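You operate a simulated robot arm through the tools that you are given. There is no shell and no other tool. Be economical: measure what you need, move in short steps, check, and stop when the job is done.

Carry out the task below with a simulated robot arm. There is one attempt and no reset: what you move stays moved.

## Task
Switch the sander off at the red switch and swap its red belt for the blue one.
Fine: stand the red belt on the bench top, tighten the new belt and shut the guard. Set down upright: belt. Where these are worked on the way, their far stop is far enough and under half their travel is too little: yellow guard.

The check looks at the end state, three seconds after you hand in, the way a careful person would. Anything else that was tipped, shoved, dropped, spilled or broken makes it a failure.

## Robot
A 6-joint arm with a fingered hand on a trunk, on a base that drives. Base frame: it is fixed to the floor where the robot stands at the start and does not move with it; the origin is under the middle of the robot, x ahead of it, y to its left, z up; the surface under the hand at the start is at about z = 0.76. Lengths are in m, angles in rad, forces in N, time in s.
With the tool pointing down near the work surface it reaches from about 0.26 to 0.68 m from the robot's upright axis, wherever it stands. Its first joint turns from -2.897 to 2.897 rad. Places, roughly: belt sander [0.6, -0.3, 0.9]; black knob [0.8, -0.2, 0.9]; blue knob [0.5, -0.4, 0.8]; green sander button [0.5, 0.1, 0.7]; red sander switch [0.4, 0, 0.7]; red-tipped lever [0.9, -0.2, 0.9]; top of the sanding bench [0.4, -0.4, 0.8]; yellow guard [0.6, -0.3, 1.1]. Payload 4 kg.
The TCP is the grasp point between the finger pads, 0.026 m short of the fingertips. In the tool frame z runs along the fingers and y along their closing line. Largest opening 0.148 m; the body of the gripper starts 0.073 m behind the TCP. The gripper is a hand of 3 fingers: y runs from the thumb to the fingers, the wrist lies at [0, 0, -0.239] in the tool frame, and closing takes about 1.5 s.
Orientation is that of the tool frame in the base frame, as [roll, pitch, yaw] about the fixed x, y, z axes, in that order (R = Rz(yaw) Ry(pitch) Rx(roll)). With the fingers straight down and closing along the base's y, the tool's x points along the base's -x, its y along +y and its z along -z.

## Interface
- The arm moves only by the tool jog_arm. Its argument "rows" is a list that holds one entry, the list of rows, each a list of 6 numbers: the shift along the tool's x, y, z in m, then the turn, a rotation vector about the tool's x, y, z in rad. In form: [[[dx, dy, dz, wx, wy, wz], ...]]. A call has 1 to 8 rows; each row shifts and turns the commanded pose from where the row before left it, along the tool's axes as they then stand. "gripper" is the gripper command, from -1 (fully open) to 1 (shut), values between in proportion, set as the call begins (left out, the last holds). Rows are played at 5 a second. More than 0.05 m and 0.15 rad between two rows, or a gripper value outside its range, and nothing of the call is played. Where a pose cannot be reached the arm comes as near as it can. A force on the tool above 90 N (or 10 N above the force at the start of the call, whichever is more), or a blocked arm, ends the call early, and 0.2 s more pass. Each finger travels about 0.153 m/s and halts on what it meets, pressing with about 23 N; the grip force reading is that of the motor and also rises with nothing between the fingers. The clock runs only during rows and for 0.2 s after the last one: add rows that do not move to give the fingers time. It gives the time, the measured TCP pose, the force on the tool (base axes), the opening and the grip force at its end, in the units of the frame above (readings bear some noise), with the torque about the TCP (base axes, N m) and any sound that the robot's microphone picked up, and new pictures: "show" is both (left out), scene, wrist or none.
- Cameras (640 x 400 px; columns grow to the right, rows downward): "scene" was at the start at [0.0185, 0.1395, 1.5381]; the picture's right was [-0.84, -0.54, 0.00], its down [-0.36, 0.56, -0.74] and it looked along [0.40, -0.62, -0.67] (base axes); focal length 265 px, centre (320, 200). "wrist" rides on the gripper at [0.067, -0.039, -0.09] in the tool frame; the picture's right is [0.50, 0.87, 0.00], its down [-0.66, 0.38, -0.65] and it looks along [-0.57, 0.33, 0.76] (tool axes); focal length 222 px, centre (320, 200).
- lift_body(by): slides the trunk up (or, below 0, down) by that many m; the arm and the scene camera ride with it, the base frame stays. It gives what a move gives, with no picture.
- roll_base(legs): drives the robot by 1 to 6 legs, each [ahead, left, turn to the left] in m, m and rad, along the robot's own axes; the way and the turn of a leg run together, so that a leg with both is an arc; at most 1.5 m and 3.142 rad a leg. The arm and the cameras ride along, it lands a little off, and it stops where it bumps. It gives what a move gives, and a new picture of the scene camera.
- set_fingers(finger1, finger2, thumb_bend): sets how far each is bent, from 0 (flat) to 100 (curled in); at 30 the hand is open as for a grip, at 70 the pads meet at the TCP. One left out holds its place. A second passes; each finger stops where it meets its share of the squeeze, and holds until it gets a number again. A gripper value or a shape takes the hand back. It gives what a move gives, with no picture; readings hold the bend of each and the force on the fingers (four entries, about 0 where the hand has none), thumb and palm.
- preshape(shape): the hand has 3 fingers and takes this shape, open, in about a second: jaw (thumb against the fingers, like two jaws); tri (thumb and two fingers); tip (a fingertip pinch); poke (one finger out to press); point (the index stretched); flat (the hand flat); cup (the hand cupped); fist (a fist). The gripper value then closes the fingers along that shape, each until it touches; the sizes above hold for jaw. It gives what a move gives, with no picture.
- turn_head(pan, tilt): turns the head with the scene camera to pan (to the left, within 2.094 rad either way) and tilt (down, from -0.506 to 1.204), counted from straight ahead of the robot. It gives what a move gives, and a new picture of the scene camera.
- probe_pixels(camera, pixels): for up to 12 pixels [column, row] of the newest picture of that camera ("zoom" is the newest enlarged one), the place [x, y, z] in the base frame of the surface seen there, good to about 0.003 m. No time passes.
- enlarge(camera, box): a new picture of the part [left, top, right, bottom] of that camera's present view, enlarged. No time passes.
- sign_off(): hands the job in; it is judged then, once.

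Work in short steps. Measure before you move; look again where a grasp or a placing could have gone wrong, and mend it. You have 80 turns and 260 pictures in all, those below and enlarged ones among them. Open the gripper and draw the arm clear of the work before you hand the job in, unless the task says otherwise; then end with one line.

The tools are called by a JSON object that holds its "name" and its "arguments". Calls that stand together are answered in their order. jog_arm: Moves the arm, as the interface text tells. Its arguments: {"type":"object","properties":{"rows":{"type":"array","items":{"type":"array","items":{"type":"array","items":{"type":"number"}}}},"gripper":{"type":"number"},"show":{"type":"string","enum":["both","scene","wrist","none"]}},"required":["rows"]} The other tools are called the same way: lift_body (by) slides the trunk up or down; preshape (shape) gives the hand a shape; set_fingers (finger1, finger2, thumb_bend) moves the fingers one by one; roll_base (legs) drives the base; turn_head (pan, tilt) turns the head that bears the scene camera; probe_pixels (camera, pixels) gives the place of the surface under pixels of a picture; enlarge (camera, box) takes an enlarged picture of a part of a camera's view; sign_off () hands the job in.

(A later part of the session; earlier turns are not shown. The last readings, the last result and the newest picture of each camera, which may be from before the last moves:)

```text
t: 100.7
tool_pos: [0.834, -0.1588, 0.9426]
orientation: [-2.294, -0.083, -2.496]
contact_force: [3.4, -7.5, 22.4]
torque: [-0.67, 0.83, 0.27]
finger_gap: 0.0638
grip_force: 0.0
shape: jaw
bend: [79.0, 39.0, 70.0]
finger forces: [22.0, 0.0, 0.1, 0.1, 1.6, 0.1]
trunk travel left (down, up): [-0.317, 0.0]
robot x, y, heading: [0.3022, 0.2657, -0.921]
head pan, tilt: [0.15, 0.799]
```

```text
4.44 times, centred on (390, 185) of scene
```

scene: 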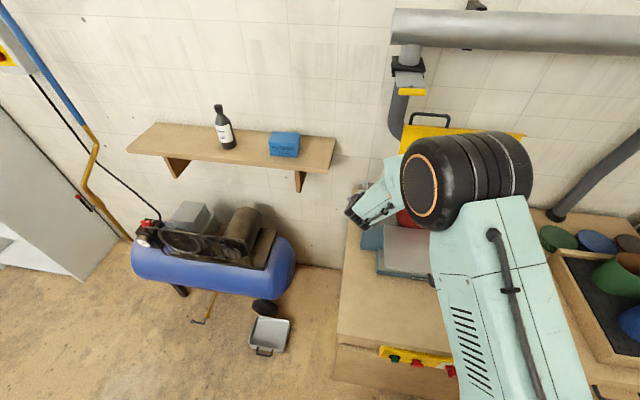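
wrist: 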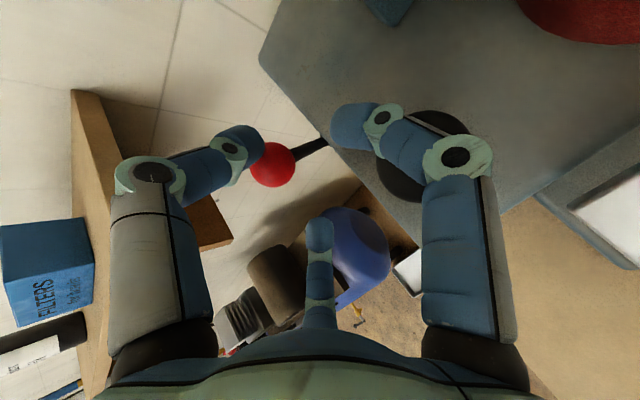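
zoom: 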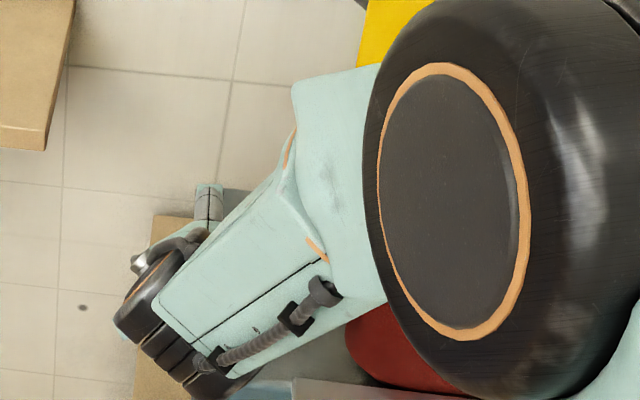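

The lever does come toward me (ball now at v 0.66). To keep clear of the black knob I lift off, curl the two fingers away, and hook the ball with the thumb alone to continue the pull.

{"name": "jog_arm", "arguments": {"rows": [[[0, -0.03, -0.026, 0, 0, 0], [0, -0.035, -0.031, 0, 0, 0]]], "show": "none"}}

{"name": "set_fingers", "arguments": {"finger1": 100, "finger2": 100, "thumb_bend": 50}}

{"name": "jog_arm", "arguments": {"rows": [[[0, -0.01, 0.011, 0, 0, 0], [0, 0.03, 0.026, 0, 0, 0], [0, 0.03, 0.026, 0, 0, 0], [0, 0.0266, -0.0052, 0, 0, 0], [0, 0.0266, -0.0052, 0, 0, 0], [0, 0.0252, 0.0062, 0, 0, 0]]]}}

```text
t: 101.3
tool_pos: [0.8393, -0.1563, 1.0286]
orientation: [-2.297, -0.082, -2.496]
contact_force: [0.1, 0.1, 0.7]
torque: [-0.02, -0.01, 0.0]
finger_gap: 0.0669
grip_force: 0.1
shape: jaw
bend: [39.0, 39.0, 70.0]
finger forces: [0.0, 0.1, 0.0, 0.1, 0.0, 0.0]
trunk travel left (down, up): [-0.317, 0.0]
robot x, y, heading: [0.3023, 0.2663, -0.924]
head pan, tilt: [0.15, 0.799]
```

```text
t: 102.3
tool_pos: [0.841, -0.1572, 1.0302]
orientation: [-2.294, -0.084, -2.497]
contact_force: [0.5, 0.1, 0.2]
torque: [0.0, 0.01, -0.01]
finger_gap: 0.0279
grip_force: 0.1
shape: fingers
bend: [77.0, 77.0, 50.0]
finger forces: [0.1, 0.0, 0.0, 0.1, 0.0, 0.0]
trunk travel left (down, up): [-0.317, 0.0]
robot x, y, heading: [0.2997, 0.2663, -0.922]
head pan, tilt: [0.15, 0.799]
```

```text
t: 103.7
tool_pos: [0.8061, -0.1335, 0.8983]
orientation: [-2.287, -0.083, -2.497]
contact_force: [0.9, 0.8, 20.6]
torque: [0.01, 0.25, -0.14]
finger_gap: 0.0643
grip_force: 0.9
shape: fingers
bend: [100.0, 93.0, 49.0]
finger forces: [0.1, 0.1, 0.0, 0.0, 2.5, 0.0]
trunk travel left (down, up): [-0.317, 0.0]
robot x, y, heading: [0.3021, 0.2653, -0.925]
head pan, tilt: [0.15, 0.799]
```

scene: 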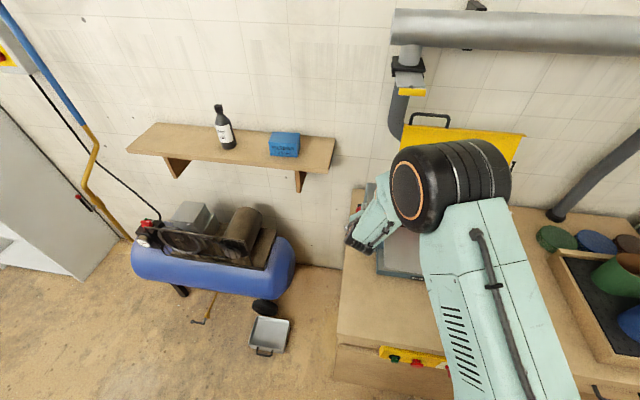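
wrist: 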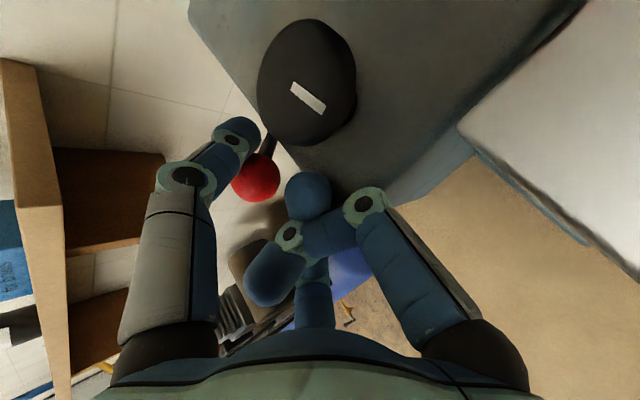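

The lever follows (about 55°). I pull a bit further to its stop, then retreat up and look at belt and lever.

{"name": "jog_arm", "arguments": {"rows": [[[0, 0.0252, 0.0062, 0, 0, 0], [0, 0.02, 0.008, 0, 0, 0]]], "show": "wrist"}}

{"name": "jog_arm", "arguments": {"rows": [[[0, -0.03, 0, 0, 0, 0], [0, -0.04, -0.02, 0, 0, 0], [0, -0.03, -0.04, 0, 0, 0], [0, -0.03, -0.04, 0, 0, 0], [0, -0.02, -0.045, 0, 0, 0], [0, 0, -0.05, 0, 0, 0], [0, 0, -0.05, 0, 0, 0]]], "gripper": -1.0}}

{"name": "enlarge", "arguments": {"camera": "scene", "box": [340, 120, 530, 280]}}

{"name": "enlarge", "arguments": {"camera": "wrist", "box": [230, 0, 640, 260]}}

```text
t: 104.3
tool_pos: [0.8087, -0.1251, 0.8766]
orientation: [-2.241, -0.076, -2.489]
contact_force: [13.7, 1.7, 29.8]
torque: [0.08, 0.84, -0.17]
finger_gap: 0.076
grip_force: 15.3
shape: fingers
bend: [100.0, 100.0, 50.0]
finger forces: [0.0, 30.0, 0.0, 0.0, 1.0, 0.0]
trunk travel left (down, up): [-0.317, 0.0]
robot x, y, heading: [0.3, 0.2647, -0.923]
head pan, tilt: [0.15, 0.799]
stopped in row 2: the force on the tool passed its limit at 101 N (the readings are from after the stop); the commanded pose is now the measured one
```

wrist: 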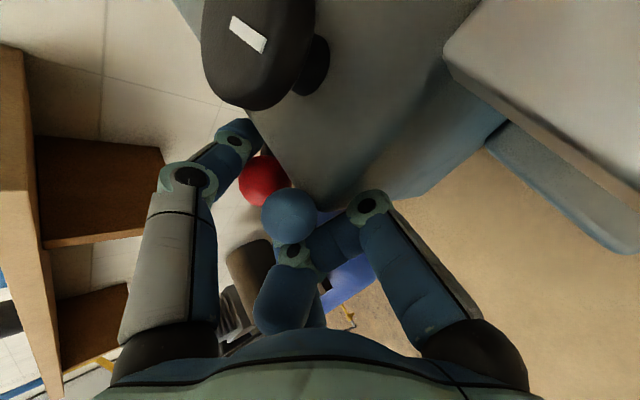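

```text
t: 104.7
tool_pos: [0.8211, -0.1108, 0.8823]
orientation: [-2.292, -0.077, -2.458]
contact_force: [9.8, 61.1, 10.9]
torque: [1.64, -0.08, -1.68]
finger_gap: 0.1146
grip_force: 0.1
shape: jaw
bend: [57.0, 30.0, 30.0]
finger forces: [60.8, 0.0, 0.0, 0.1, 0.0, 0.0]
trunk travel left (down, up): [-0.317, 0.0]
robot x, y, heading: [0.3061, 0.2699, -0.916]
head pan, tilt: [0.15, 0.799]
stopped in row 2: the force on the tool passed its limit at 93 N (the readings are from after the stop); the commanded pose is now the measured one
```

scene: 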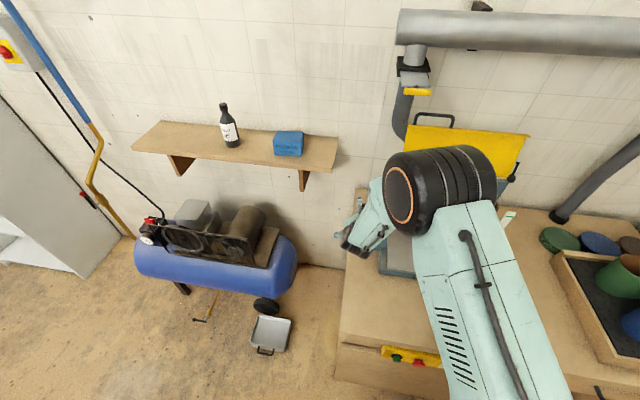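
wrist: 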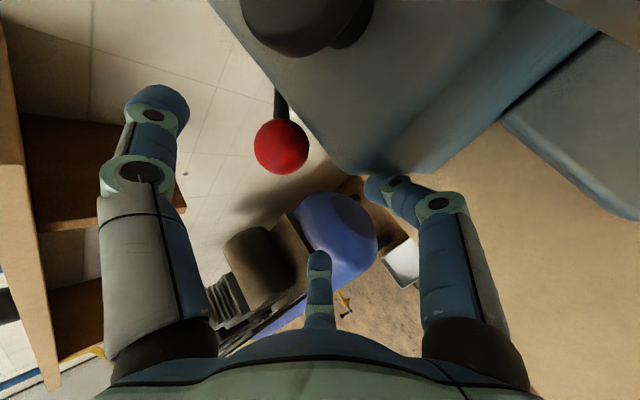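

```text
2.50 times, centred on (435, 200) of scene
```

zoom: 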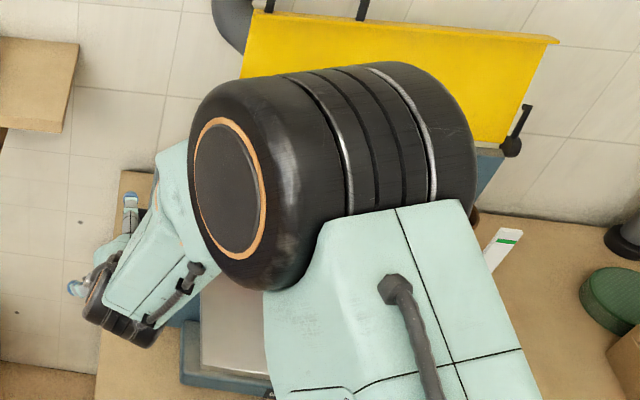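

```text
1.54 times, centred on (435, 130) of wrist
```

zoom: 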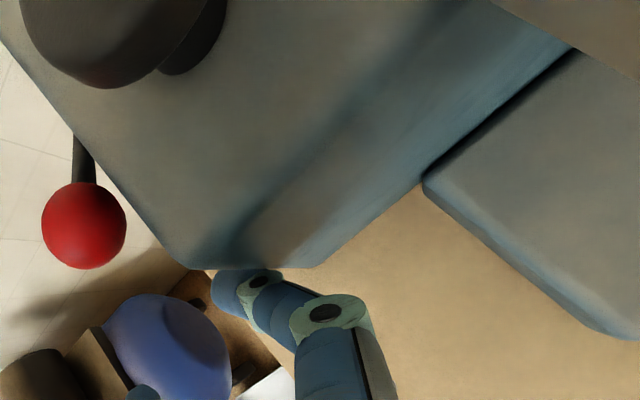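

The lever is at its stop toward me. I back off, rise, swing the tool upright (down-pointing) over the red belt's front wall.

{"name": "jog_arm", "arguments": {"rows": [[[0, 0.012, -0.0135, 0, 0, 0], [0, -0.0337, -0.0298, 0, 0, 0], [0, -0.0337, -0.0298, 0, 0, 0], [0, -0.0337, -0.0298, 0, 0, 0], [0, -0.0337, -0.0298, 0, 0, 0], [0, -0.0337, -0.0298, 0, 0, 0]]], "show": "none", "gripper": 0.3}}

{"name": "jog_arm", "arguments": {"rows": [[[0.0444, 0, 0, -0.14, 0, 0], [0.0444, 0, 0, -0.14, 0, 0], [0.0444, 0, 0, -0.14, 0, 0], [0.0444, 0, 0, -0.14, 0, 0], [0.0444, 0, 0, -0.14, 0, 0], [0.0444, 0, 0, -0.1496, 0, 0], [0, 0, 0, 0, -0.077, 0.038]]]}}

{"name": "enlarge", "arguments": {"camera": "wrist", "box": [100, 0, 540, 275]}}

```text
t: 106.1
tool_pos: [0.8187, -0.0971, 1.1093]
orientation: [-2.285, -0.076, -2.475]
contact_force: [-0.1, -0.3, -0.3]
torque: [0.0, 0.01, 0.02]
finger_gap: 0.0516
grip_force: 0.0
shape: jaw
bend: [77.0, 77.0, 70.0]
finger forces: [0.0, 0.1, 0.0, 0.0, 0.1, 0.0]
trunk travel left (down, up): [-0.317, 0.0]
robot x, y, heading: [0.3013, 0.2656, -0.916]
head pan, tilt: [0.15, 0.799]
```

```text
t: 107.7
tool_pos: [0.6708, -0.1932, 1.111]
orientation: [-3.12, -0.038, -2.561]
contact_force: [0.1, -0.6, 0.3]
torque: [-0.05, 0.0, 0.01]
finger_gap: 0.0516
grip_force: 0.0
shape: jaw
bend: [77.0, 77.0, 70.0]
finger forces: [0.1, 0.0, 0.0, 0.0, 0.0, 0.0]
out of reach, approached as far as the arm can: row 4, 5, 6, 7
trunk travel left (down, up): [-0.317, 0.0]
robot x, y, heading: [0.3047, 0.2654, -0.918]
head pan, tilt: [0.15, 0.799]
```

scene: 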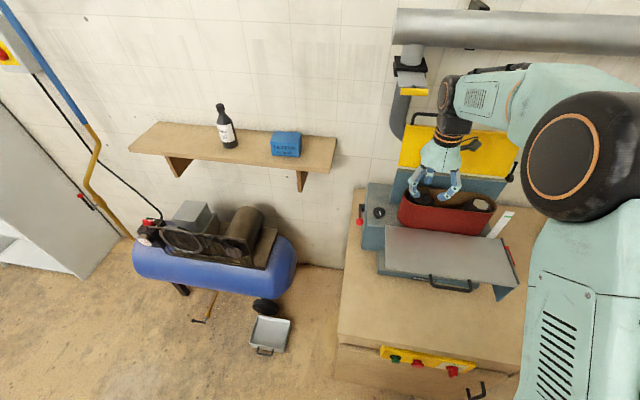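
wrist: 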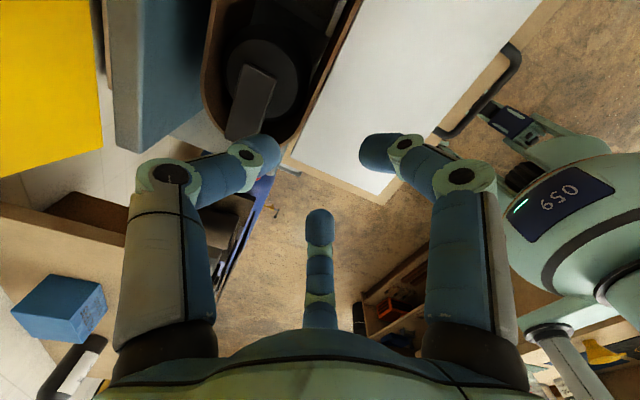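

```text
1.45 times, centred on (320, 138) of wrist
```

zoom: 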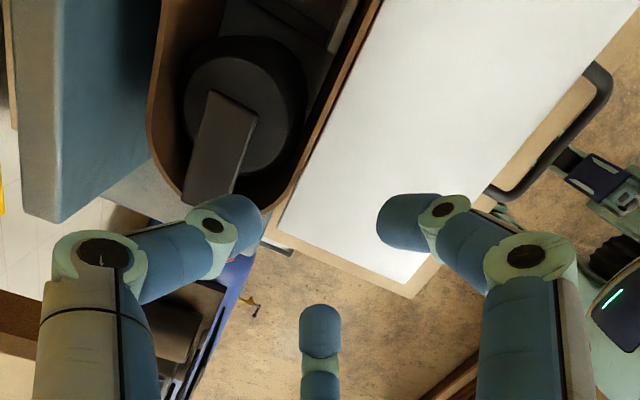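

The wrist's turn limit stops me; with the robot further right it will have room. I drive right 0.15 m and align over the belt's front wall.

{"name": "roll_base", "arguments": {"legs": [[0, -0.15, 0]]}}

{"name": "jog_arm", "arguments": {"rows": [[[-0.026, 0, 0, -0.02, -0.038, -0.065], [-0.027, 0, 0, 0, 0, 0], [0, 0, 0, 0, 0, 0]]]}}

{"name": "probe_pixels", "arguments": {"camera": "wrist", "pixels": [[290, 130], [330, 60], [345, 30], [300, 110]]}}

{"name": "enlarge", "arguments": {"camera": "wrist", "box": [160, 0, 480, 200]}}

```text
t: 109.7
tool_pos: [0.5527, -0.2827, 1.111]
orientation: [-3.12, -0.039, -2.559]
contact_force: [0.2, 0.7, 0.3]
torque: [0.03, 0.0, -0.01]
finger_gap: 0.0519
grip_force: 0.1
shape: jaw
bend: [77.0, 77.0, 70.0]
finger forces: [0.0, 0.0, 0.0, 0.0, 0.0, 0.0]
trunk travel left (down, up): [-0.317, 0.0]
robot x, y, heading: [0.1825, 0.1743, -0.916]
head pan, tilt: [0.15, 0.799]
```

scene: 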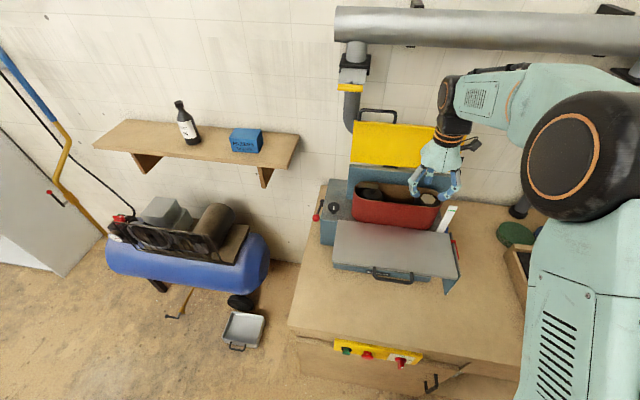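

```text
t: 110.5
tool_pos: [0.5972, -0.2532, 1.1105]
orientation: [-3.141, -0.002, -2.498]
contact_force: [-0.3, 0.1, 0.4]
torque: [0.04, -0.03, 0.02]
finger_gap: 0.052
grip_force: 0.1
shape: jaw
bend: [77.0, 77.0, 70.0]
finger forces: [0.0, 0.0, 0.1, 0.1, 0.0, 0.0]
trunk travel left (down, up): [-0.317, 0.0]
robot x, y, heading: [0.1843, 0.1797, -0.921]
head pan, tilt: [0.15, 0.799]
```

scene: 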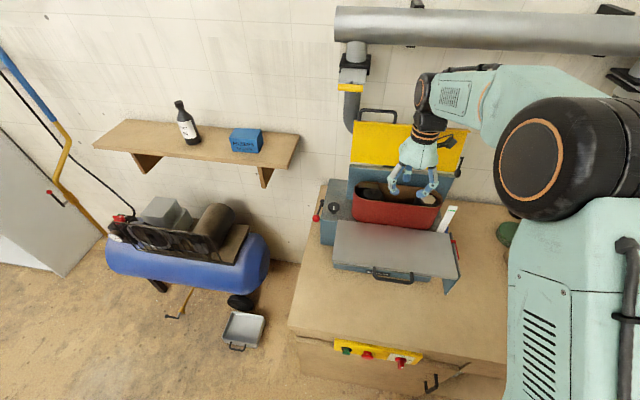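
wrist: 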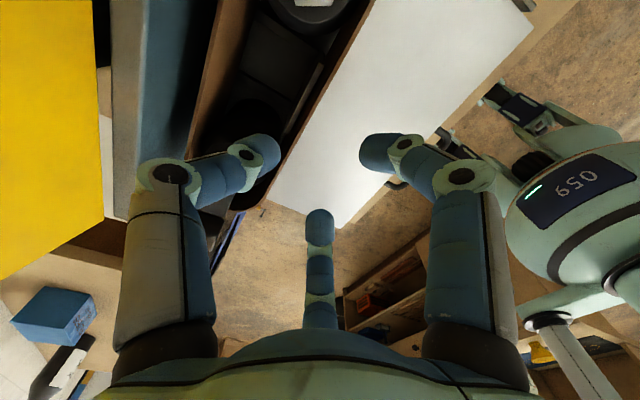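

```text
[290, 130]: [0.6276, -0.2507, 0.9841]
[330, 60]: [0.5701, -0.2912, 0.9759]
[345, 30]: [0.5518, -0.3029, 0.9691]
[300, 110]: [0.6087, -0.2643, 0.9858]
```

```text
2.00 times, centred on (320, 100) of wrist
```

zoom: 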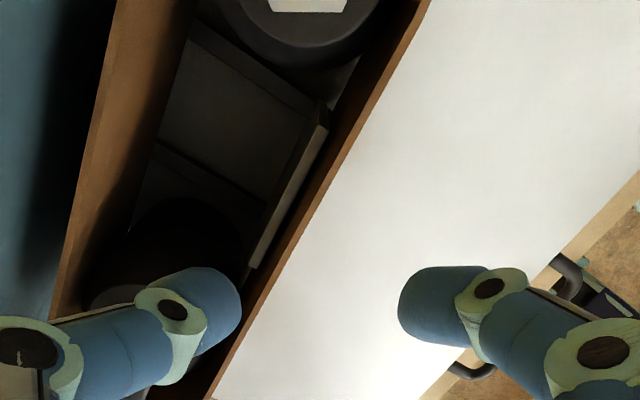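

There is a platen plate just behind the front wall; I probe its top height and the back-wall geometry before choosing the grip.

{"name": "probe_pixels", "arguments": {"camera": "zoom", "pixels": [[325, 112], [300, 165], [275, 220], [315, 120], [250, 60], [405, 60], [330, 190], [120, 60], [95, 160], [60, 120], [290, 20], [100, 300]]}}

{"name": "probe_pixels", "arguments": {"camera": "scene", "pixels": [[400, 203], [370, 200], [425, 207], [400, 224], [440, 205], [354, 190], [436, 200], [395, 190], [380, 180], [450, 210]]}}

```text
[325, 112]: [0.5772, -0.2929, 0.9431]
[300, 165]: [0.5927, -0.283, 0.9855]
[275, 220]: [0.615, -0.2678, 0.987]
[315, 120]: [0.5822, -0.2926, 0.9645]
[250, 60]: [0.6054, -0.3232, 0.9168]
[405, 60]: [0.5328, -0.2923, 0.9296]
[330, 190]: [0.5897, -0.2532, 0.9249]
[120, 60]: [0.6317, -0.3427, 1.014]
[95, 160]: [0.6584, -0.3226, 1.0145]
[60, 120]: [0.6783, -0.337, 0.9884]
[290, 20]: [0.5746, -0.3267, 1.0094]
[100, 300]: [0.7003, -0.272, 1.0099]
```

```text
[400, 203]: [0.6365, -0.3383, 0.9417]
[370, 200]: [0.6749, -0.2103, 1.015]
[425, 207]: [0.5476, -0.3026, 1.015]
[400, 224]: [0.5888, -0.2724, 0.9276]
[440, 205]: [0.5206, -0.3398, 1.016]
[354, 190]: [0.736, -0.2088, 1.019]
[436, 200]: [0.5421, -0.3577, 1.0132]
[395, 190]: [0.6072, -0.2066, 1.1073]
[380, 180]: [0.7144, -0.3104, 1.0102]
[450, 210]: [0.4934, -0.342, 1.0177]
```

Platen top is at 0.987, rim at 1.016: a pinch on the top 2 cm of the front wall works. I descend, close, and lift.

{"name": "jog_arm", "arguments": {"rows": [[[-0.009, -0.011, 0.03, 0, 0, 0], [0, 0, 0.03, 0, 0, 0], [0, 0, 0.03, 0, 0, 0], [0, 0, 0, 0, 0, 0]]], "show": "none"}}

{"name": "jog_arm", "arguments": {"rows": [[[0, 0, 0, 0, 0, 0], [0, 0, 0, 0, 0, 0], [0, 0, 0, 0, 0, 0], [0, 0, 0, 0, 0, 0], [0, 0, 0, 0, 0, 0], [0, 0, 0, 0, 0, 0]]], "gripper": 1.0, "show": "none"}}

{"name": "jog_arm", "arguments": {"rows": [[[0, 0, -0.02, 0, 0, 0], [0, 0, -0.03, 0, 0, 0], [0, 0, -0.03, 0, 0, 0], [0, 0, -0.03, 0, 0, 0], [0, 0, -0.03, 0, 0, 0], [0, 0, -0.02, 0, 0, 0]]]}}

```text
t: 111.5
tool_pos: [0.6088, -0.2556, 1.0202]
orientation: [3.141, -0.002, -2.496]
contact_force: [0.0, 0.0, -0.1]
torque: [0.0, 0.0, 0.01]
finger_gap: 0.052
grip_force: 0.0
shape: jaw
bend: [77.0, 77.0, 70.0]
finger forces: [0.0, 0.1, 0.0, 0.0, 0.0, 0.1]
trunk travel left (down, up): [-0.317, 0.0]
robot x, y, heading: [0.1834, 0.1755, -0.919]
head pan, tilt: [0.15, 0.799]
```

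```text
t: 112.9
tool_pos: [0.6106, -0.2555, 1.0206]
orientation: [3.14, -0.001, -2.496]
contact_force: [0.3, -0.5, -0.4]
torque: [-0.02, 0.0, -0.01]
finger_gap: 0.0014
grip_force: 22.7
shape: jaw
bend: [71.0, 71.0, 70.0]
finger forces: [0.0, 0.0, 0.0, 0.1, 21.2, 0.1]
trunk travel left (down, up): [-0.317, 0.0]
robot x, y, heading: [0.1842, 0.176, -0.921]
head pan, tilt: [0.15, 0.799]
```

```text
t: 114.3
tool_pos: [0.6098, -0.2539, 1.1802]
orientation: [-3.141, -0.001, -2.495]
contact_force: [0.2, -0.4, -0.8]
torque: [0.08, 0.04, -0.02]
finger_gap: 0.0013
grip_force: 22.9
shape: jaw
bend: [71.0, 71.0, 70.0]
finger forces: [0.0, 0.1, 0.1, 0.1, 20.9, 0.1]
trunk travel left (down, up): [-0.317, 0.0]
robot x, y, heading: [0.1827, 0.1746, -0.922]
head pan, tilt: [0.15, 0.799]
```

scene: 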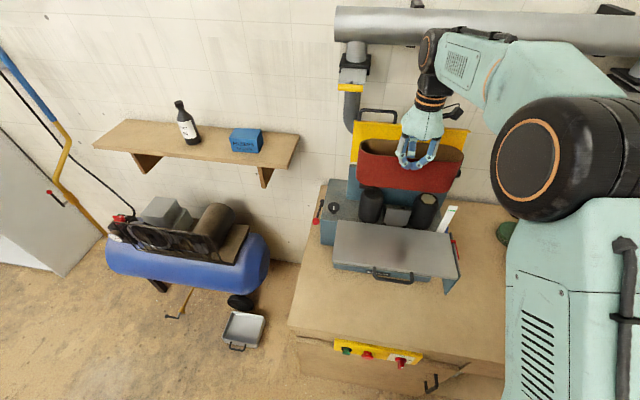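
wrist: 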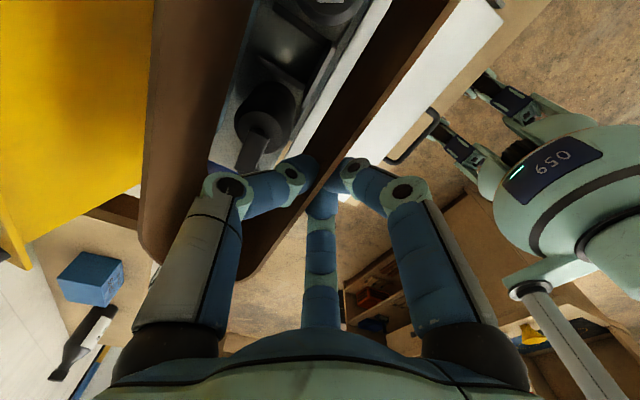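

The red belt is off, hanging level. I carry it back, turn it a quarter and bring it over the free bench area right of the sander, and lower it most of the way.

{"name": "jog_arm", "arguments": {"rows": [[[0.01, 0.04, 0, 0, 0, 0], [0.02, 0.04, 0, 0, 0, 0], [0.03, 0.04, 0, 0, 0, 0], [0.0217, 0, 0, 0, 0, 0.1428], [0.0215, -0.0031, 0, 0, 0, 0.1428], [0.0208, -0.0061, 0, 0, 0, 0.1428], [0.0197, -0.009, 0, 0, 0, 0.1428], [0.0183, -0.0117, 0, 0, 0, 0.1428]]], "show": "none"}}

{"name": "jog_arm", "arguments": {"rows": [[[0.0164, -0.0142, 0, 0, 0, 0.1428], [0.0142, -0.0164, 0, 0, 0, 0.1428], [0.0117, -0.0183, 0, 0, 0, 0.1428], [0.009, -0.0198, 0, 0, 0, 0.1428], [0.0061, -0.0208, 0, 0, 0, 0.1428], [0.0031, -0.0215, 0, 0, 0, 0.1428]]], "show": "none"}}

{"name": "jog_arm", "arguments": {"rows": [[[0, 0, 0.045, 0, 0, 0], [0, 0, 0.045, 0, 0, 0], [0, 0, 0.045, 0, 0, 0], [0, 0, 0.045, 0, 0, 0], [0, 0, 0.045, 0, 0, 0], [0, 0, 0.04, 0, 0, 0]]]}}

{"name": "turn_head", "arguments": {"pan": -0.3, "tilt": 0.95}}

```text
t: 116.1
tool_pos: [0.4237, -0.2419, 1.1782]
orientation: [-3.14, 0.0, 3.071]
contact_force: [-0.8, -0.6, -0.6]
torque: [-0.01, -0.02, 0.01]
finger_gap: 0.0013
grip_force: 23.3
shape: jaw
bend: [71.0, 71.0, 70.0]
finger forces: [0.1, 0.1, 0.0, 0.0, 20.7, 0.0]
out of reach, approached as far as the arm can: row 2, 3
trunk travel left (down, up): [-0.317, 0.0]
robot x, y, heading: [0.1871, 0.1744, -0.92]
head pan, tilt: [0.15, 0.799]
```

```text
t: 117.5
tool_pos: [0.3183, -0.321, 1.1768]
orientation: [-3.14, -0.002, 2.218]
contact_force: [1.3, 0.5, -1.3]
torque: [0.0, -0.05, 0.02]
finger_gap: 0.0014
grip_force: 22.9
shape: jaw
bend: [71.0, 71.0, 70.0]
finger forces: [0.0, 0.1, 0.0, 0.1, 20.8, 0.0]
trunk travel left (down, up): [-0.317, 0.0]
robot x, y, heading: [0.1824, 0.1785, -0.917]
head pan, tilt: [0.15, 0.799]
```

```text
t: 118.9
tool_pos: [0.3195, -0.3218, 0.9139]
orientation: [-3.14, -0.001, 2.218]
contact_force: [0.0, -0.5, -1.1]
torque: [0.01, 0.01, -0.01]
finger_gap: 0.0011
grip_force: 23.0
shape: jaw
bend: [71.0, 71.0, 70.0]
finger forces: [0.0, 0.0, 0.0, 0.1, 20.7, 0.0]
trunk travel left (down, up): [-0.317, 0.0]
robot x, y, heading: [0.1816, 0.1774, -0.923]
head pan, tilt: [0.15, 0.799]
```

scene: 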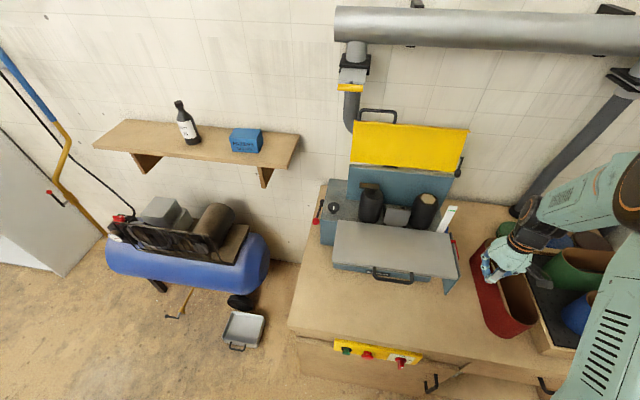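
wrist: 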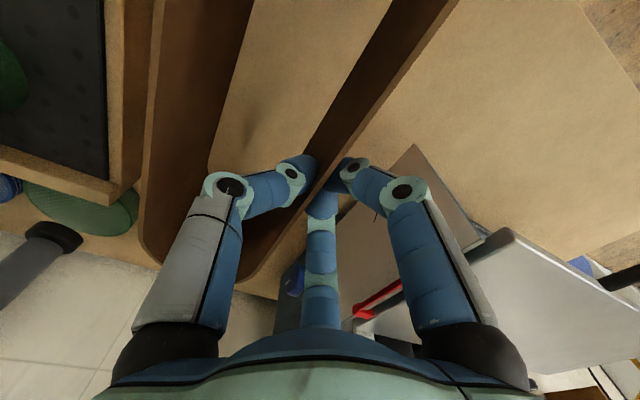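

```text
t: 119.8
tool_pos: [0.3194, -0.3198, 0.9144]
orientation: [3.141, 0.0, 2.218]
contact_force: [-0.8, 1.0, -1.1]
torque: [0.05, -0.06, 0.0]
finger_gap: 0.0012
grip_force: 23.4
shape: jaw
bend: [71.0, 71.0, 70.0]
finger forces: [0.1, 0.1, 0.0, 0.0, 20.7, 0.0]
trunk travel left (down, up): [-0.317, 0.0]
robot x, y, heading: [0.1828, 0.1733, -0.924]
head pan, tilt: [-0.3, 0.949]
```

scene: 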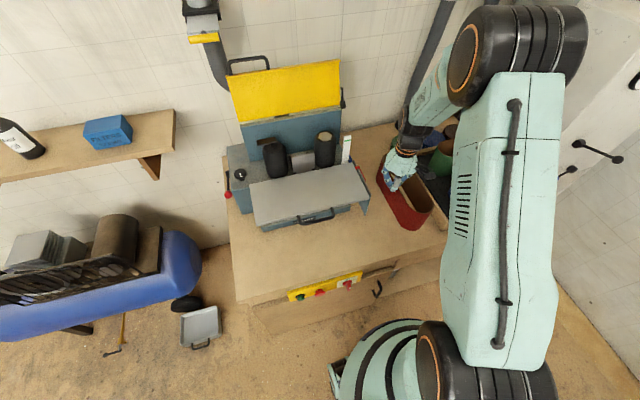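

The red belt hangs over free bench (belt between l −0.03 and 0.065). I lower it to the top, release, rise, and drive right to the rack.

{"name": "jog_arm", "arguments": {"rows": [[[0, 0, 0.02, 0, 0, 0], [0, 0, 0.018, 0, 0, 0], [0, 0, 0.0095, 0, 0, 0], [0, 0, 0, 0, 0, 0]]], "show": "none"}}

{"name": "jog_arm", "arguments": {"rows": [[[0, 0, 0, 0, 0, 0], [0, 0, 0, 0, 0, 0], [0, 0, 0, 0, 0, 0], [0, 0, -0.03, 0, 0, 0], [0, 0, -0.05, 0, 0, 0], [0, 0, -0.05, 0, 0, 0], [0, 0, -0.05, 0, 0, 0], [0, 0, -0.05, 0, 0, 0]]], "gripper": 0.3, "show": "scene"}}

{"name": "roll_base", "arguments": {"legs": [[0, -0.645, 0]]}}

{"name": "turn_head", "arguments": {"pan": 0.4, "tilt": 0.9}}

```text
t: 120.8
tool_pos: [0.3197, -0.3217, 0.8666]
orientation: [-3.14, 0.001, 2.217]
contact_force: [0.6, 0.2, -1.5]
torque: [0.05, -0.03, 0.02]
finger_gap: 0.0011
grip_force: 22.9
shape: jaw
bend: [71.0, 71.0, 70.0]
finger forces: [0.1, 0.0, 0.0, 0.0, 20.6, 0.0]
trunk travel left (down, up): [-0.317, 0.0]
robot x, y, heading: [0.1869, 0.175, -0.923]
head pan, tilt: [-0.3, 0.949]
```

```text
t: 122.6
tool_pos: [0.3201, -0.3206, 1.0975]
orientation: [-3.14, -0.001, 2.218]
contact_force: [-0.6, -0.1, -0.9]
torque: [-0.01, 0.01, 0.03]
finger_gap: 0.0514
grip_force: 0.0
shape: jaw
bend: [77.0, 77.0, 70.0]
finger forces: [0.0, 0.0, 0.0, 0.0, 0.1, 0.0]
trunk travel left (down, up): [-0.317, 0.0]
robot x, y, heading: [0.1833, 0.1748, -0.92]
head pan, tilt: [-0.3, 0.949]
```

scene: 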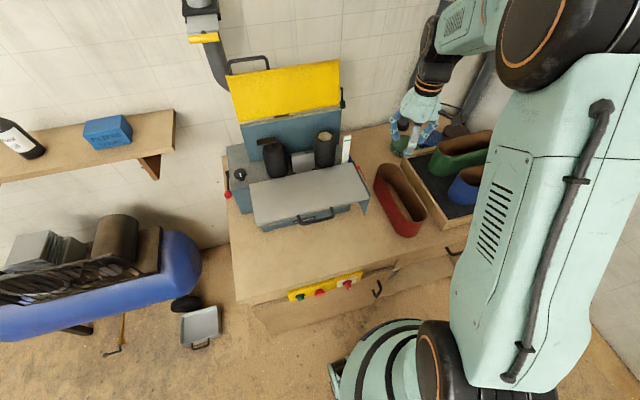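

```text
t: 127.7
tool_pos: [-0.1157, -0.6542, 1.0987]
orientation: [3.126, -0.002, 2.235]
contact_force: [37.7, 39.3, 8.5]
torque: [-1.34, 1.43, -0.45]
finger_gap: 0.0385
grip_force: 0.1
shape: jaw
bend: [77.0, 77.0, 70.0]
finger forces: [0.0, 0.1, 0.1, 0.1, 53.4, 0.1]
trunk travel left (down, up): [-0.317, 0.0]
robot x, y, heading: [-0.2724, -0.1731, -0.905]
head pan, tilt: [-0.3, 0.949]
stopped in leg 1: the force on the tool passed its limit at 99 N (the readings are from after the stop); the commanded pose is now the measured one
```

scene: 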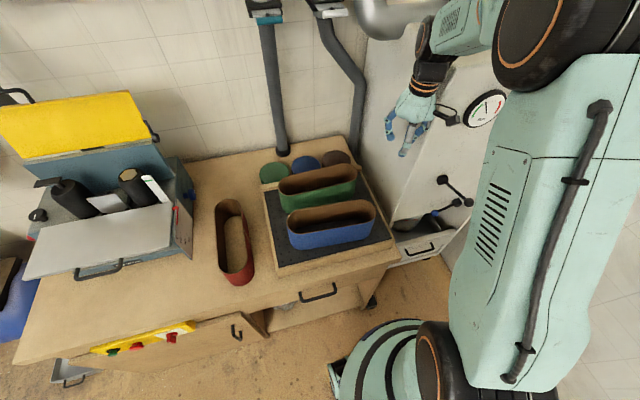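

```text
t: 128.8
tool_pos: [-0.1181, -0.6556, 1.0994]
orientation: [3.129, -0.002, 2.229]
contact_force: [43.5, 49.4, 6.3]
torque: [-1.59, 1.49, -0.72]
finger_gap: 0.037
grip_force: 0.0
shape: jaw
bend: [77.0, 77.0, 70.0]
finger forces: [0.1, 0.0, 0.1, 0.1, 64.0, 0.0]
trunk travel left (down, up): [-0.317, 0.0]
robot x, y, heading: [-0.2733, -0.1745, -0.912]
head pan, tilt: [0.4, 0.901]
```

scene: 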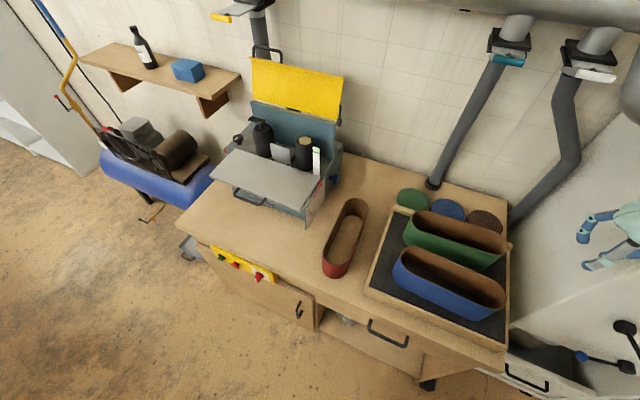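

The red belt stands well. The thumb touched the cabinet; I move off to the left, probe the blue belt, shift the base and turn the tool for the blue belt.

{"name": "probe_pixels", "arguments": {"camera": "scene", "pixels": [[420, 266], [450, 281], [480, 297], [425, 249], [455, 260], [485, 272], [399, 256], [503, 296], [450, 300], [345, 272], [353, 203], [335, 220]]}}

{"name": "jog_arm", "arguments": {"rows": [[[0.01, 0.045, 0, 0, 0, 0], [0.025, 0.042, 0, 0, 0, 0], [0.025, 0.042, 0, 0, 0, 0], [0.025, 0.042, 0, 0, 0, 0], [0.025, 0.042, 0, 0, 0, 0]]], "show": "none"}}

{"name": "roll_base", "arguments": {"legs": [[0, -0.07, -0.013]]}}

{"name": "jog_arm", "arguments": {"rows": [[[0, 0.035, 0, 0, 0, 0], [0, 0.035, 0, 0, 0, 0], [0, 0, 0.02, 0, 0, -0.1416], [0, 0, 0.02, 0, 0, -0.1416], [0, 0, 0.02, 0, 0, -0.1416], [0, 0, 0.02, 0, 0, -0.1416], [0, 0, 0, 0, 0, -0.1416], [0, 0, 0, 0, 0, -0.1416]]], "show": "none"}}

{"name": "jog_arm", "arguments": {"rows": [[[0, 0, 0, 0, 0, -0.1416], [0, 0, 0, 0, 0, -0.1416], [0, 0, 0, 0, 0, -0.1416], [0, 0, 0, 0, 0, -0.1416], [0, 0, 0, 0, 0, -0.1416], [0, 0, 0, 0, 0, 0]]]}}

```text
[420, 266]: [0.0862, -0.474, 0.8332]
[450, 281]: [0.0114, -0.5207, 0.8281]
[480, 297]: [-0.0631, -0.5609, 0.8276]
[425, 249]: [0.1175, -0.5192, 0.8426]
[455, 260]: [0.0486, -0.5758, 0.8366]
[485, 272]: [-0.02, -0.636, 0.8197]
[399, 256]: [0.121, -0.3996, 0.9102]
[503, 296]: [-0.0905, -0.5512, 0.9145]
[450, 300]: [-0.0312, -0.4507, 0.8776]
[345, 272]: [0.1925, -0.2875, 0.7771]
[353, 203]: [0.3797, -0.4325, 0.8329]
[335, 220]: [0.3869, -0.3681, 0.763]
```

```text
t: 130.0
tool_pos: [-0.0251, -0.4446, 1.1013]
orientation: [3.126, -0.001, 2.23]
contact_force: [-0.1, 0.2, -0.3]
torque: [0.02, 0.01, 0.02]
finger_gap: 0.0516
grip_force: 0.1
shape: jaw
bend: [77.0, 77.0, 70.0]
finger forces: [0.1, 0.0, 0.1, 0.0, 0.1, 0.0]
trunk travel left (down, up): [-0.317, 0.0]
robot x, y, heading: [-0.2734, -0.1742, -0.914]
head pan, tilt: [0.4, 0.901]
```

```text
t: 131.2
tool_pos: [-0.0836, -0.4916, 1.1013]
orientation: [3.127, -0.001, 2.215]
contact_force: [0.2, -0.5, -0.8]
torque: [0.04, 0.01, -0.01]
finger_gap: 0.0514
grip_force: 0.1
shape: jaw
bend: [77.0, 77.0, 70.0]
finger forces: [0.0, 0.1, 0.0, 0.1, 0.1, 0.0]
trunk travel left (down, up): [-0.317, 0.0]
robot x, y, heading: [-0.3308, -0.2179, -0.921]
head pan, tilt: [0.4, 0.901]
```

scene: 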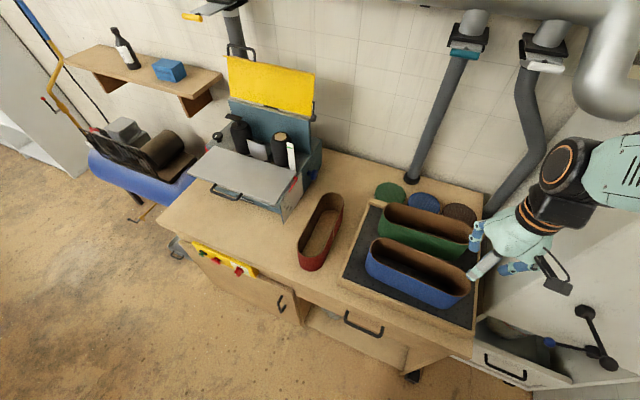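

```text
t: 133.1
tool_pos: [-0.0261, -0.4494, 1.0209]
orientation: [3.131, 0.011, 3.067]
contact_force: [0.2, -0.1, 0.9]
torque: [-0.01, 0.0, -0.02]
finger_gap: 0.0513
grip_force: 0.2
shape: jaw
bend: [77.0, 77.0, 70.0]
finger forces: [0.1, 0.0, 0.0, 0.0, 0.0, 0.0]
trunk travel left (down, up): [-0.317, 0.0]
robot x, y, heading: [-0.3305, -0.2137, -0.925]
head pan, tilt: [0.4, 0.901]
```

```text
t: 134.4
tool_pos: [-0.0263, -0.4481, 1.0222]
orientation: [-3.141, 0.014, -2.508]
contact_force: [-0.1, -0.6, 0.7]
torque: [0.0, 0.04, 0.03]
finger_gap: 0.0515
grip_force: 0.2
shape: jaw
bend: [77.0, 77.0, 70.0]
finger forces: [0.0, 0.1, 0.0, 0.1, 0.1, 0.0]
trunk travel left (down, up): [-0.317, 0.0]
robot x, y, heading: [-0.3303, -0.2167, -0.922]
head pan, tilt: [0.4, 0.901]
```

scene: 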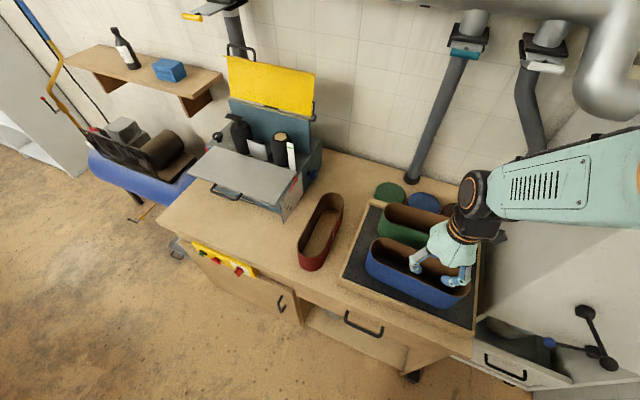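
wrist: 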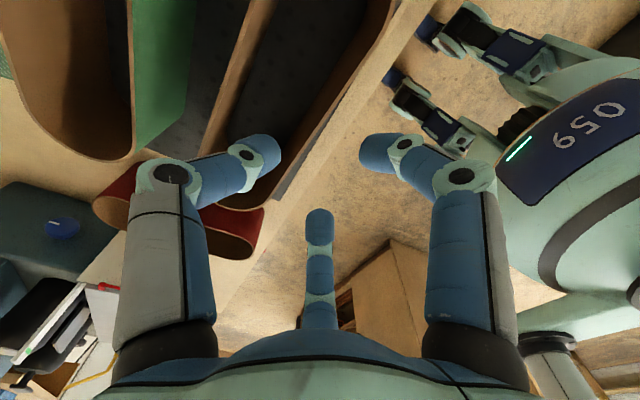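

Blue belt centre l ≈ −0.274, front wall at v 0.342, rim 0.916. I align (left 0.017), descend, grip, lift, and drive back left to the sander.

{"name": "jog_arm", "arguments": {"rows": [[[-0.017, 0, 0.02, 0, 0.014, -0.012], [0, 0, 0.04, 0, 0, 0], [0, 0, 0.0415, 0, 0, 0], [0, 0, 0, 0, 0, 0]]], "show": "none"}}

{"name": "jog_arm", "arguments": {"rows": [[[0, 0, 0, 0, 0, 0], [0, 0, 0, 0, 0, 0], [0, 0, 0, 0, 0, 0], [0, 0, 0, 0, 0, 0], [0, 0, 0, 0, 0, 0], [0, 0, 0, 0, 0, 0]]], "gripper": 1.0, "show": "none"}}

{"name": "jog_arm", "arguments": {"rows": [[[0, 0, -0.02, 0, 0, 0], [0, 0, -0.04, 0, 0, 0], [0, 0, -0.05, 0, 0, 0], [0, 0, -0.05, 0, 0, 0], [0, 0, -0.05, 0, 0, 0], [0, 0, -0.05, 0, 0, 0]]]}}

{"name": "roll_base", "arguments": {"legs": [[0, 0.61, 0]]}}

```text
t: 135.4
tool_pos: [-0.0114, -0.4376, 0.9197]
orientation: [-3.14, 0.002, -2.497]
contact_force: [0.0, -0.5, 0.6]
torque: [0.04, -0.02, 0.0]
finger_gap: 0.0514
grip_force: 0.1
shape: jaw
bend: [77.0, 77.0, 70.0]
finger forces: [0.0, 0.1, 0.0, 0.0, 0.0, 0.0]
trunk travel left (down, up): [-0.317, 0.0]
robot x, y, heading: [-0.3304, -0.2171, -0.922]
head pan, tilt: [0.4, 0.901]
```

```text
t: 136.8
tool_pos: [-0.0119, -0.4388, 0.9197]
orientation: [-3.141, 0.003, -2.496]
contact_force: [0.0, -0.4, 0.5]
torque: [-0.02, -0.03, 0.0]
finger_gap: 0.001
grip_force: 23.5
shape: jaw
bend: [71.0, 70.0, 70.0]
finger forces: [0.1, 23.4, 0.1, 0.0, 21.3, 0.0]
trunk travel left (down, up): [-0.317, 0.0]
robot x, y, heading: [-0.3326, -0.2174, -0.921]
head pan, tilt: [0.4, 0.901]
```

```text
t: 138.2
tool_pos: [-0.0118, -0.4392, 1.181]
orientation: [3.141, 0.002, -2.496]
contact_force: [-0.8, 0.5, -0.1]
torque: [0.03, 0.0, 0.03]
finger_gap: 0.0009
grip_force: 22.8
shape: jaw
bend: [71.0, 70.0, 70.0]
finger forces: [0.0, 0.0, 0.1, 0.0, 20.9, 0.0]
trunk travel left (down, up): [-0.317, 0.0]
robot x, y, heading: [-0.331, -0.2163, -0.922]
head pan, tilt: [0.4, 0.901]
```

scene: 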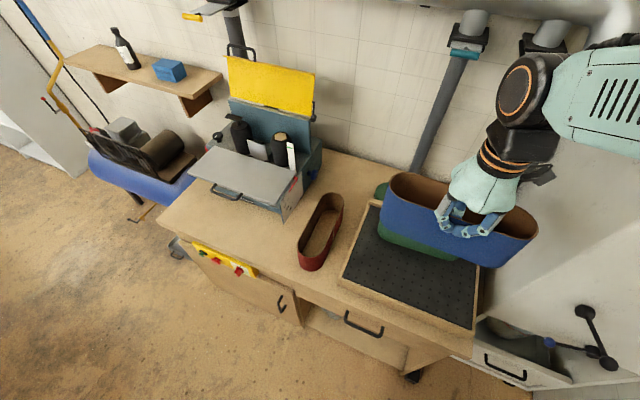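
wrist: 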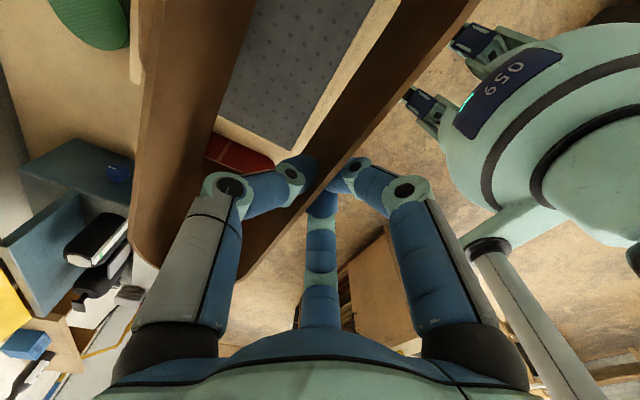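

```text
t: 144.0
tool_pos: [0.4718, -0.0756, 1.1811]
orientation: [-3.142, -0.001, -2.5]
contact_force: [0.3, 0.7, -0.9]
torque: [0.01, 0.02, 0.0]
finger_gap: 0.0012
grip_force: 23.1
shape: jaw
bend: [71.0, 70.0, 70.0]
finger forces: [0.1, 0.1, 0.1, 0.1, 20.9, 0.1]
trunk travel left (down, up): [-0.317, 0.0]
robot x, y, heading: [0.1525, 0.1497, -0.926]
head pan, tilt: [0.4, 0.901]
```

scene: 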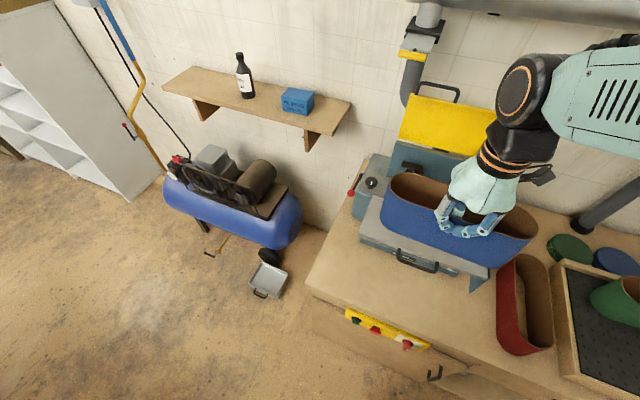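

The blue belt is gripped just like the red one was. I move it ahead over the drums at height and check the position.

{"name": "jog_arm", "arguments": {"rows": [[[-0.0021, -0.0454, 0, 0, 0, -0.004], [0, -0.0454, 0, 0, 0, 0], [0, -0.0454, 0, 0, 0, 0], [0, -0.0454, 0, 0, 0, 0], [0, -0.0453, 0, 0, 0, 0], [0, 0, 0.04, 0, 0, 0], [0, 0, 0, 0, 0, 0]]]}}

{"name": "enlarge", "arguments": {"camera": "wrist", "box": [100, 0, 480, 240]}}

```text
t: 145.6
tool_pos: [0.6092, -0.2576, 1.1418]
orientation: [3.141, 0.002, -2.494]
contact_force: [0.5, -0.2, -0.8]
torque: [0.01, 0.03, -0.02]
finger_gap: 0.001
grip_force: 22.8
shape: jaw
bend: [71.0, 70.0, 70.0]
finger forces: [0.0, 0.0, 0.0, 0.0, 20.9, 0.1]
trunk travel left (down, up): [-0.317, 0.0]
robot x, y, heading: [0.1536, 0.149, -0.93]
head pan, tilt: [0.4, 0.901]
```

scene: 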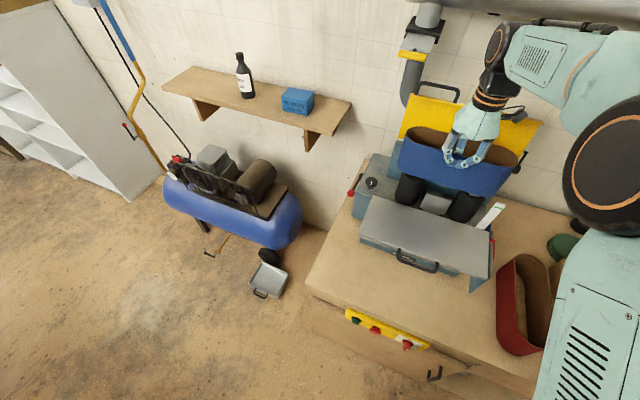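
wrist: 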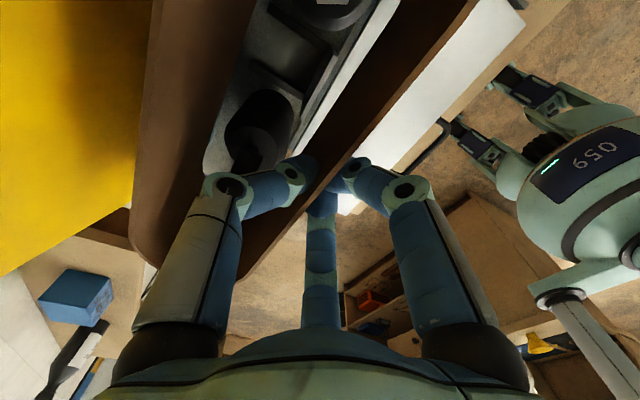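

```text
1.67 times, centred on (290, 120) of wrist
```

zoom: 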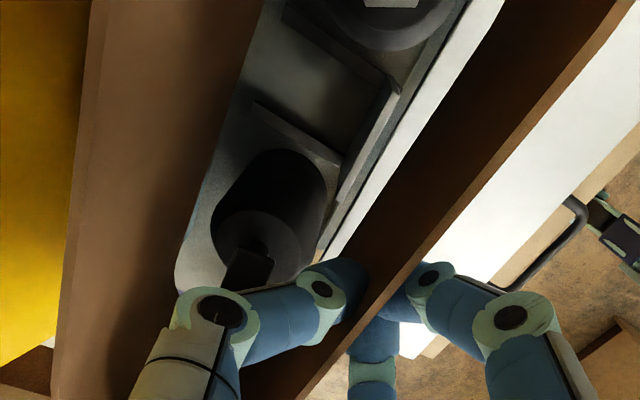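

Position is within 2 mm of the red belt's grip pose. I correct that and lower the belt over the drums.

{"name": "jog_arm", "arguments": {"rows": [[[-0.0017, 0.001, 0.02, 0, 0, 0], [0, 0, 0.02, 0, 0, 0], [0, 0, 0.02, 0, 0, 0], [0, 0, 0.02, 0, 0, 0], [0, 0, 0.02, 0, 0, 0], [0, 0, 0.0205, 0, 0, 0], [0, 0, 0, 0, 0, 0]]]}}

{"name": "enlarge", "arguments": {"camera": "scene", "box": [340, 110, 540, 260]}}

```text
t: 147.2
tool_pos: [0.61, -0.2549, 1.0209]
orientation: [3.14, 0.002, -2.498]
contact_force: [-1.3, -4.1, 0.1]
torque: [-0.16, 0.09, -0.04]
finger_gap: 0.001
grip_force: 23.2
shape: jaw
bend: [71.0, 70.0, 70.0]
finger forces: [0.0, 0.0, 0.0, 0.1, 22.4, 0.0]
trunk travel left (down, up): [-0.317, 0.0]
robot x, y, heading: [0.1584, 0.1483, -0.93]
head pan, tilt: [0.4, 0.901]
```

scene: 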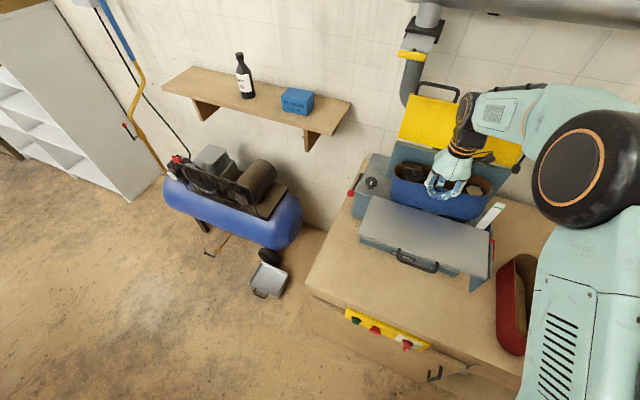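
wrist: 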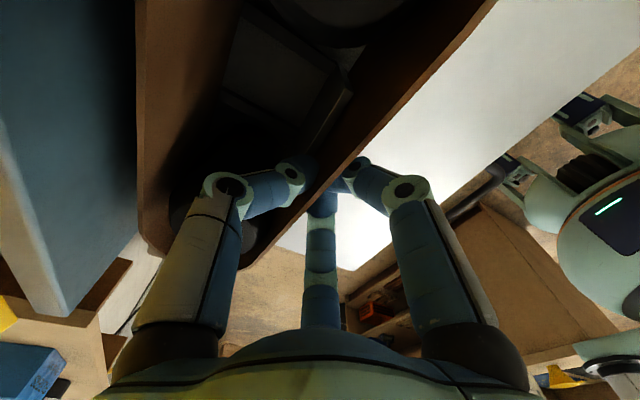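

```text
2.67 times, centred on (440, 185) of scene
```

zoom: 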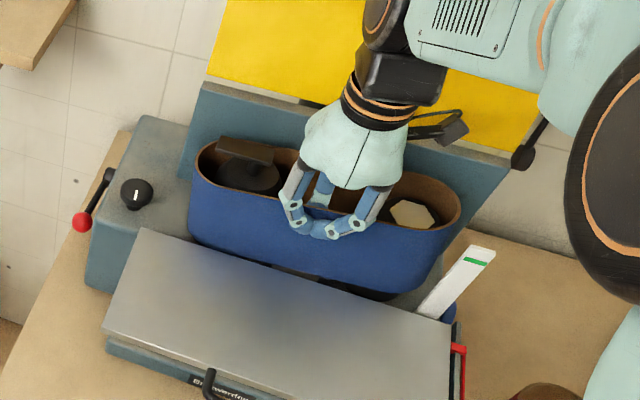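

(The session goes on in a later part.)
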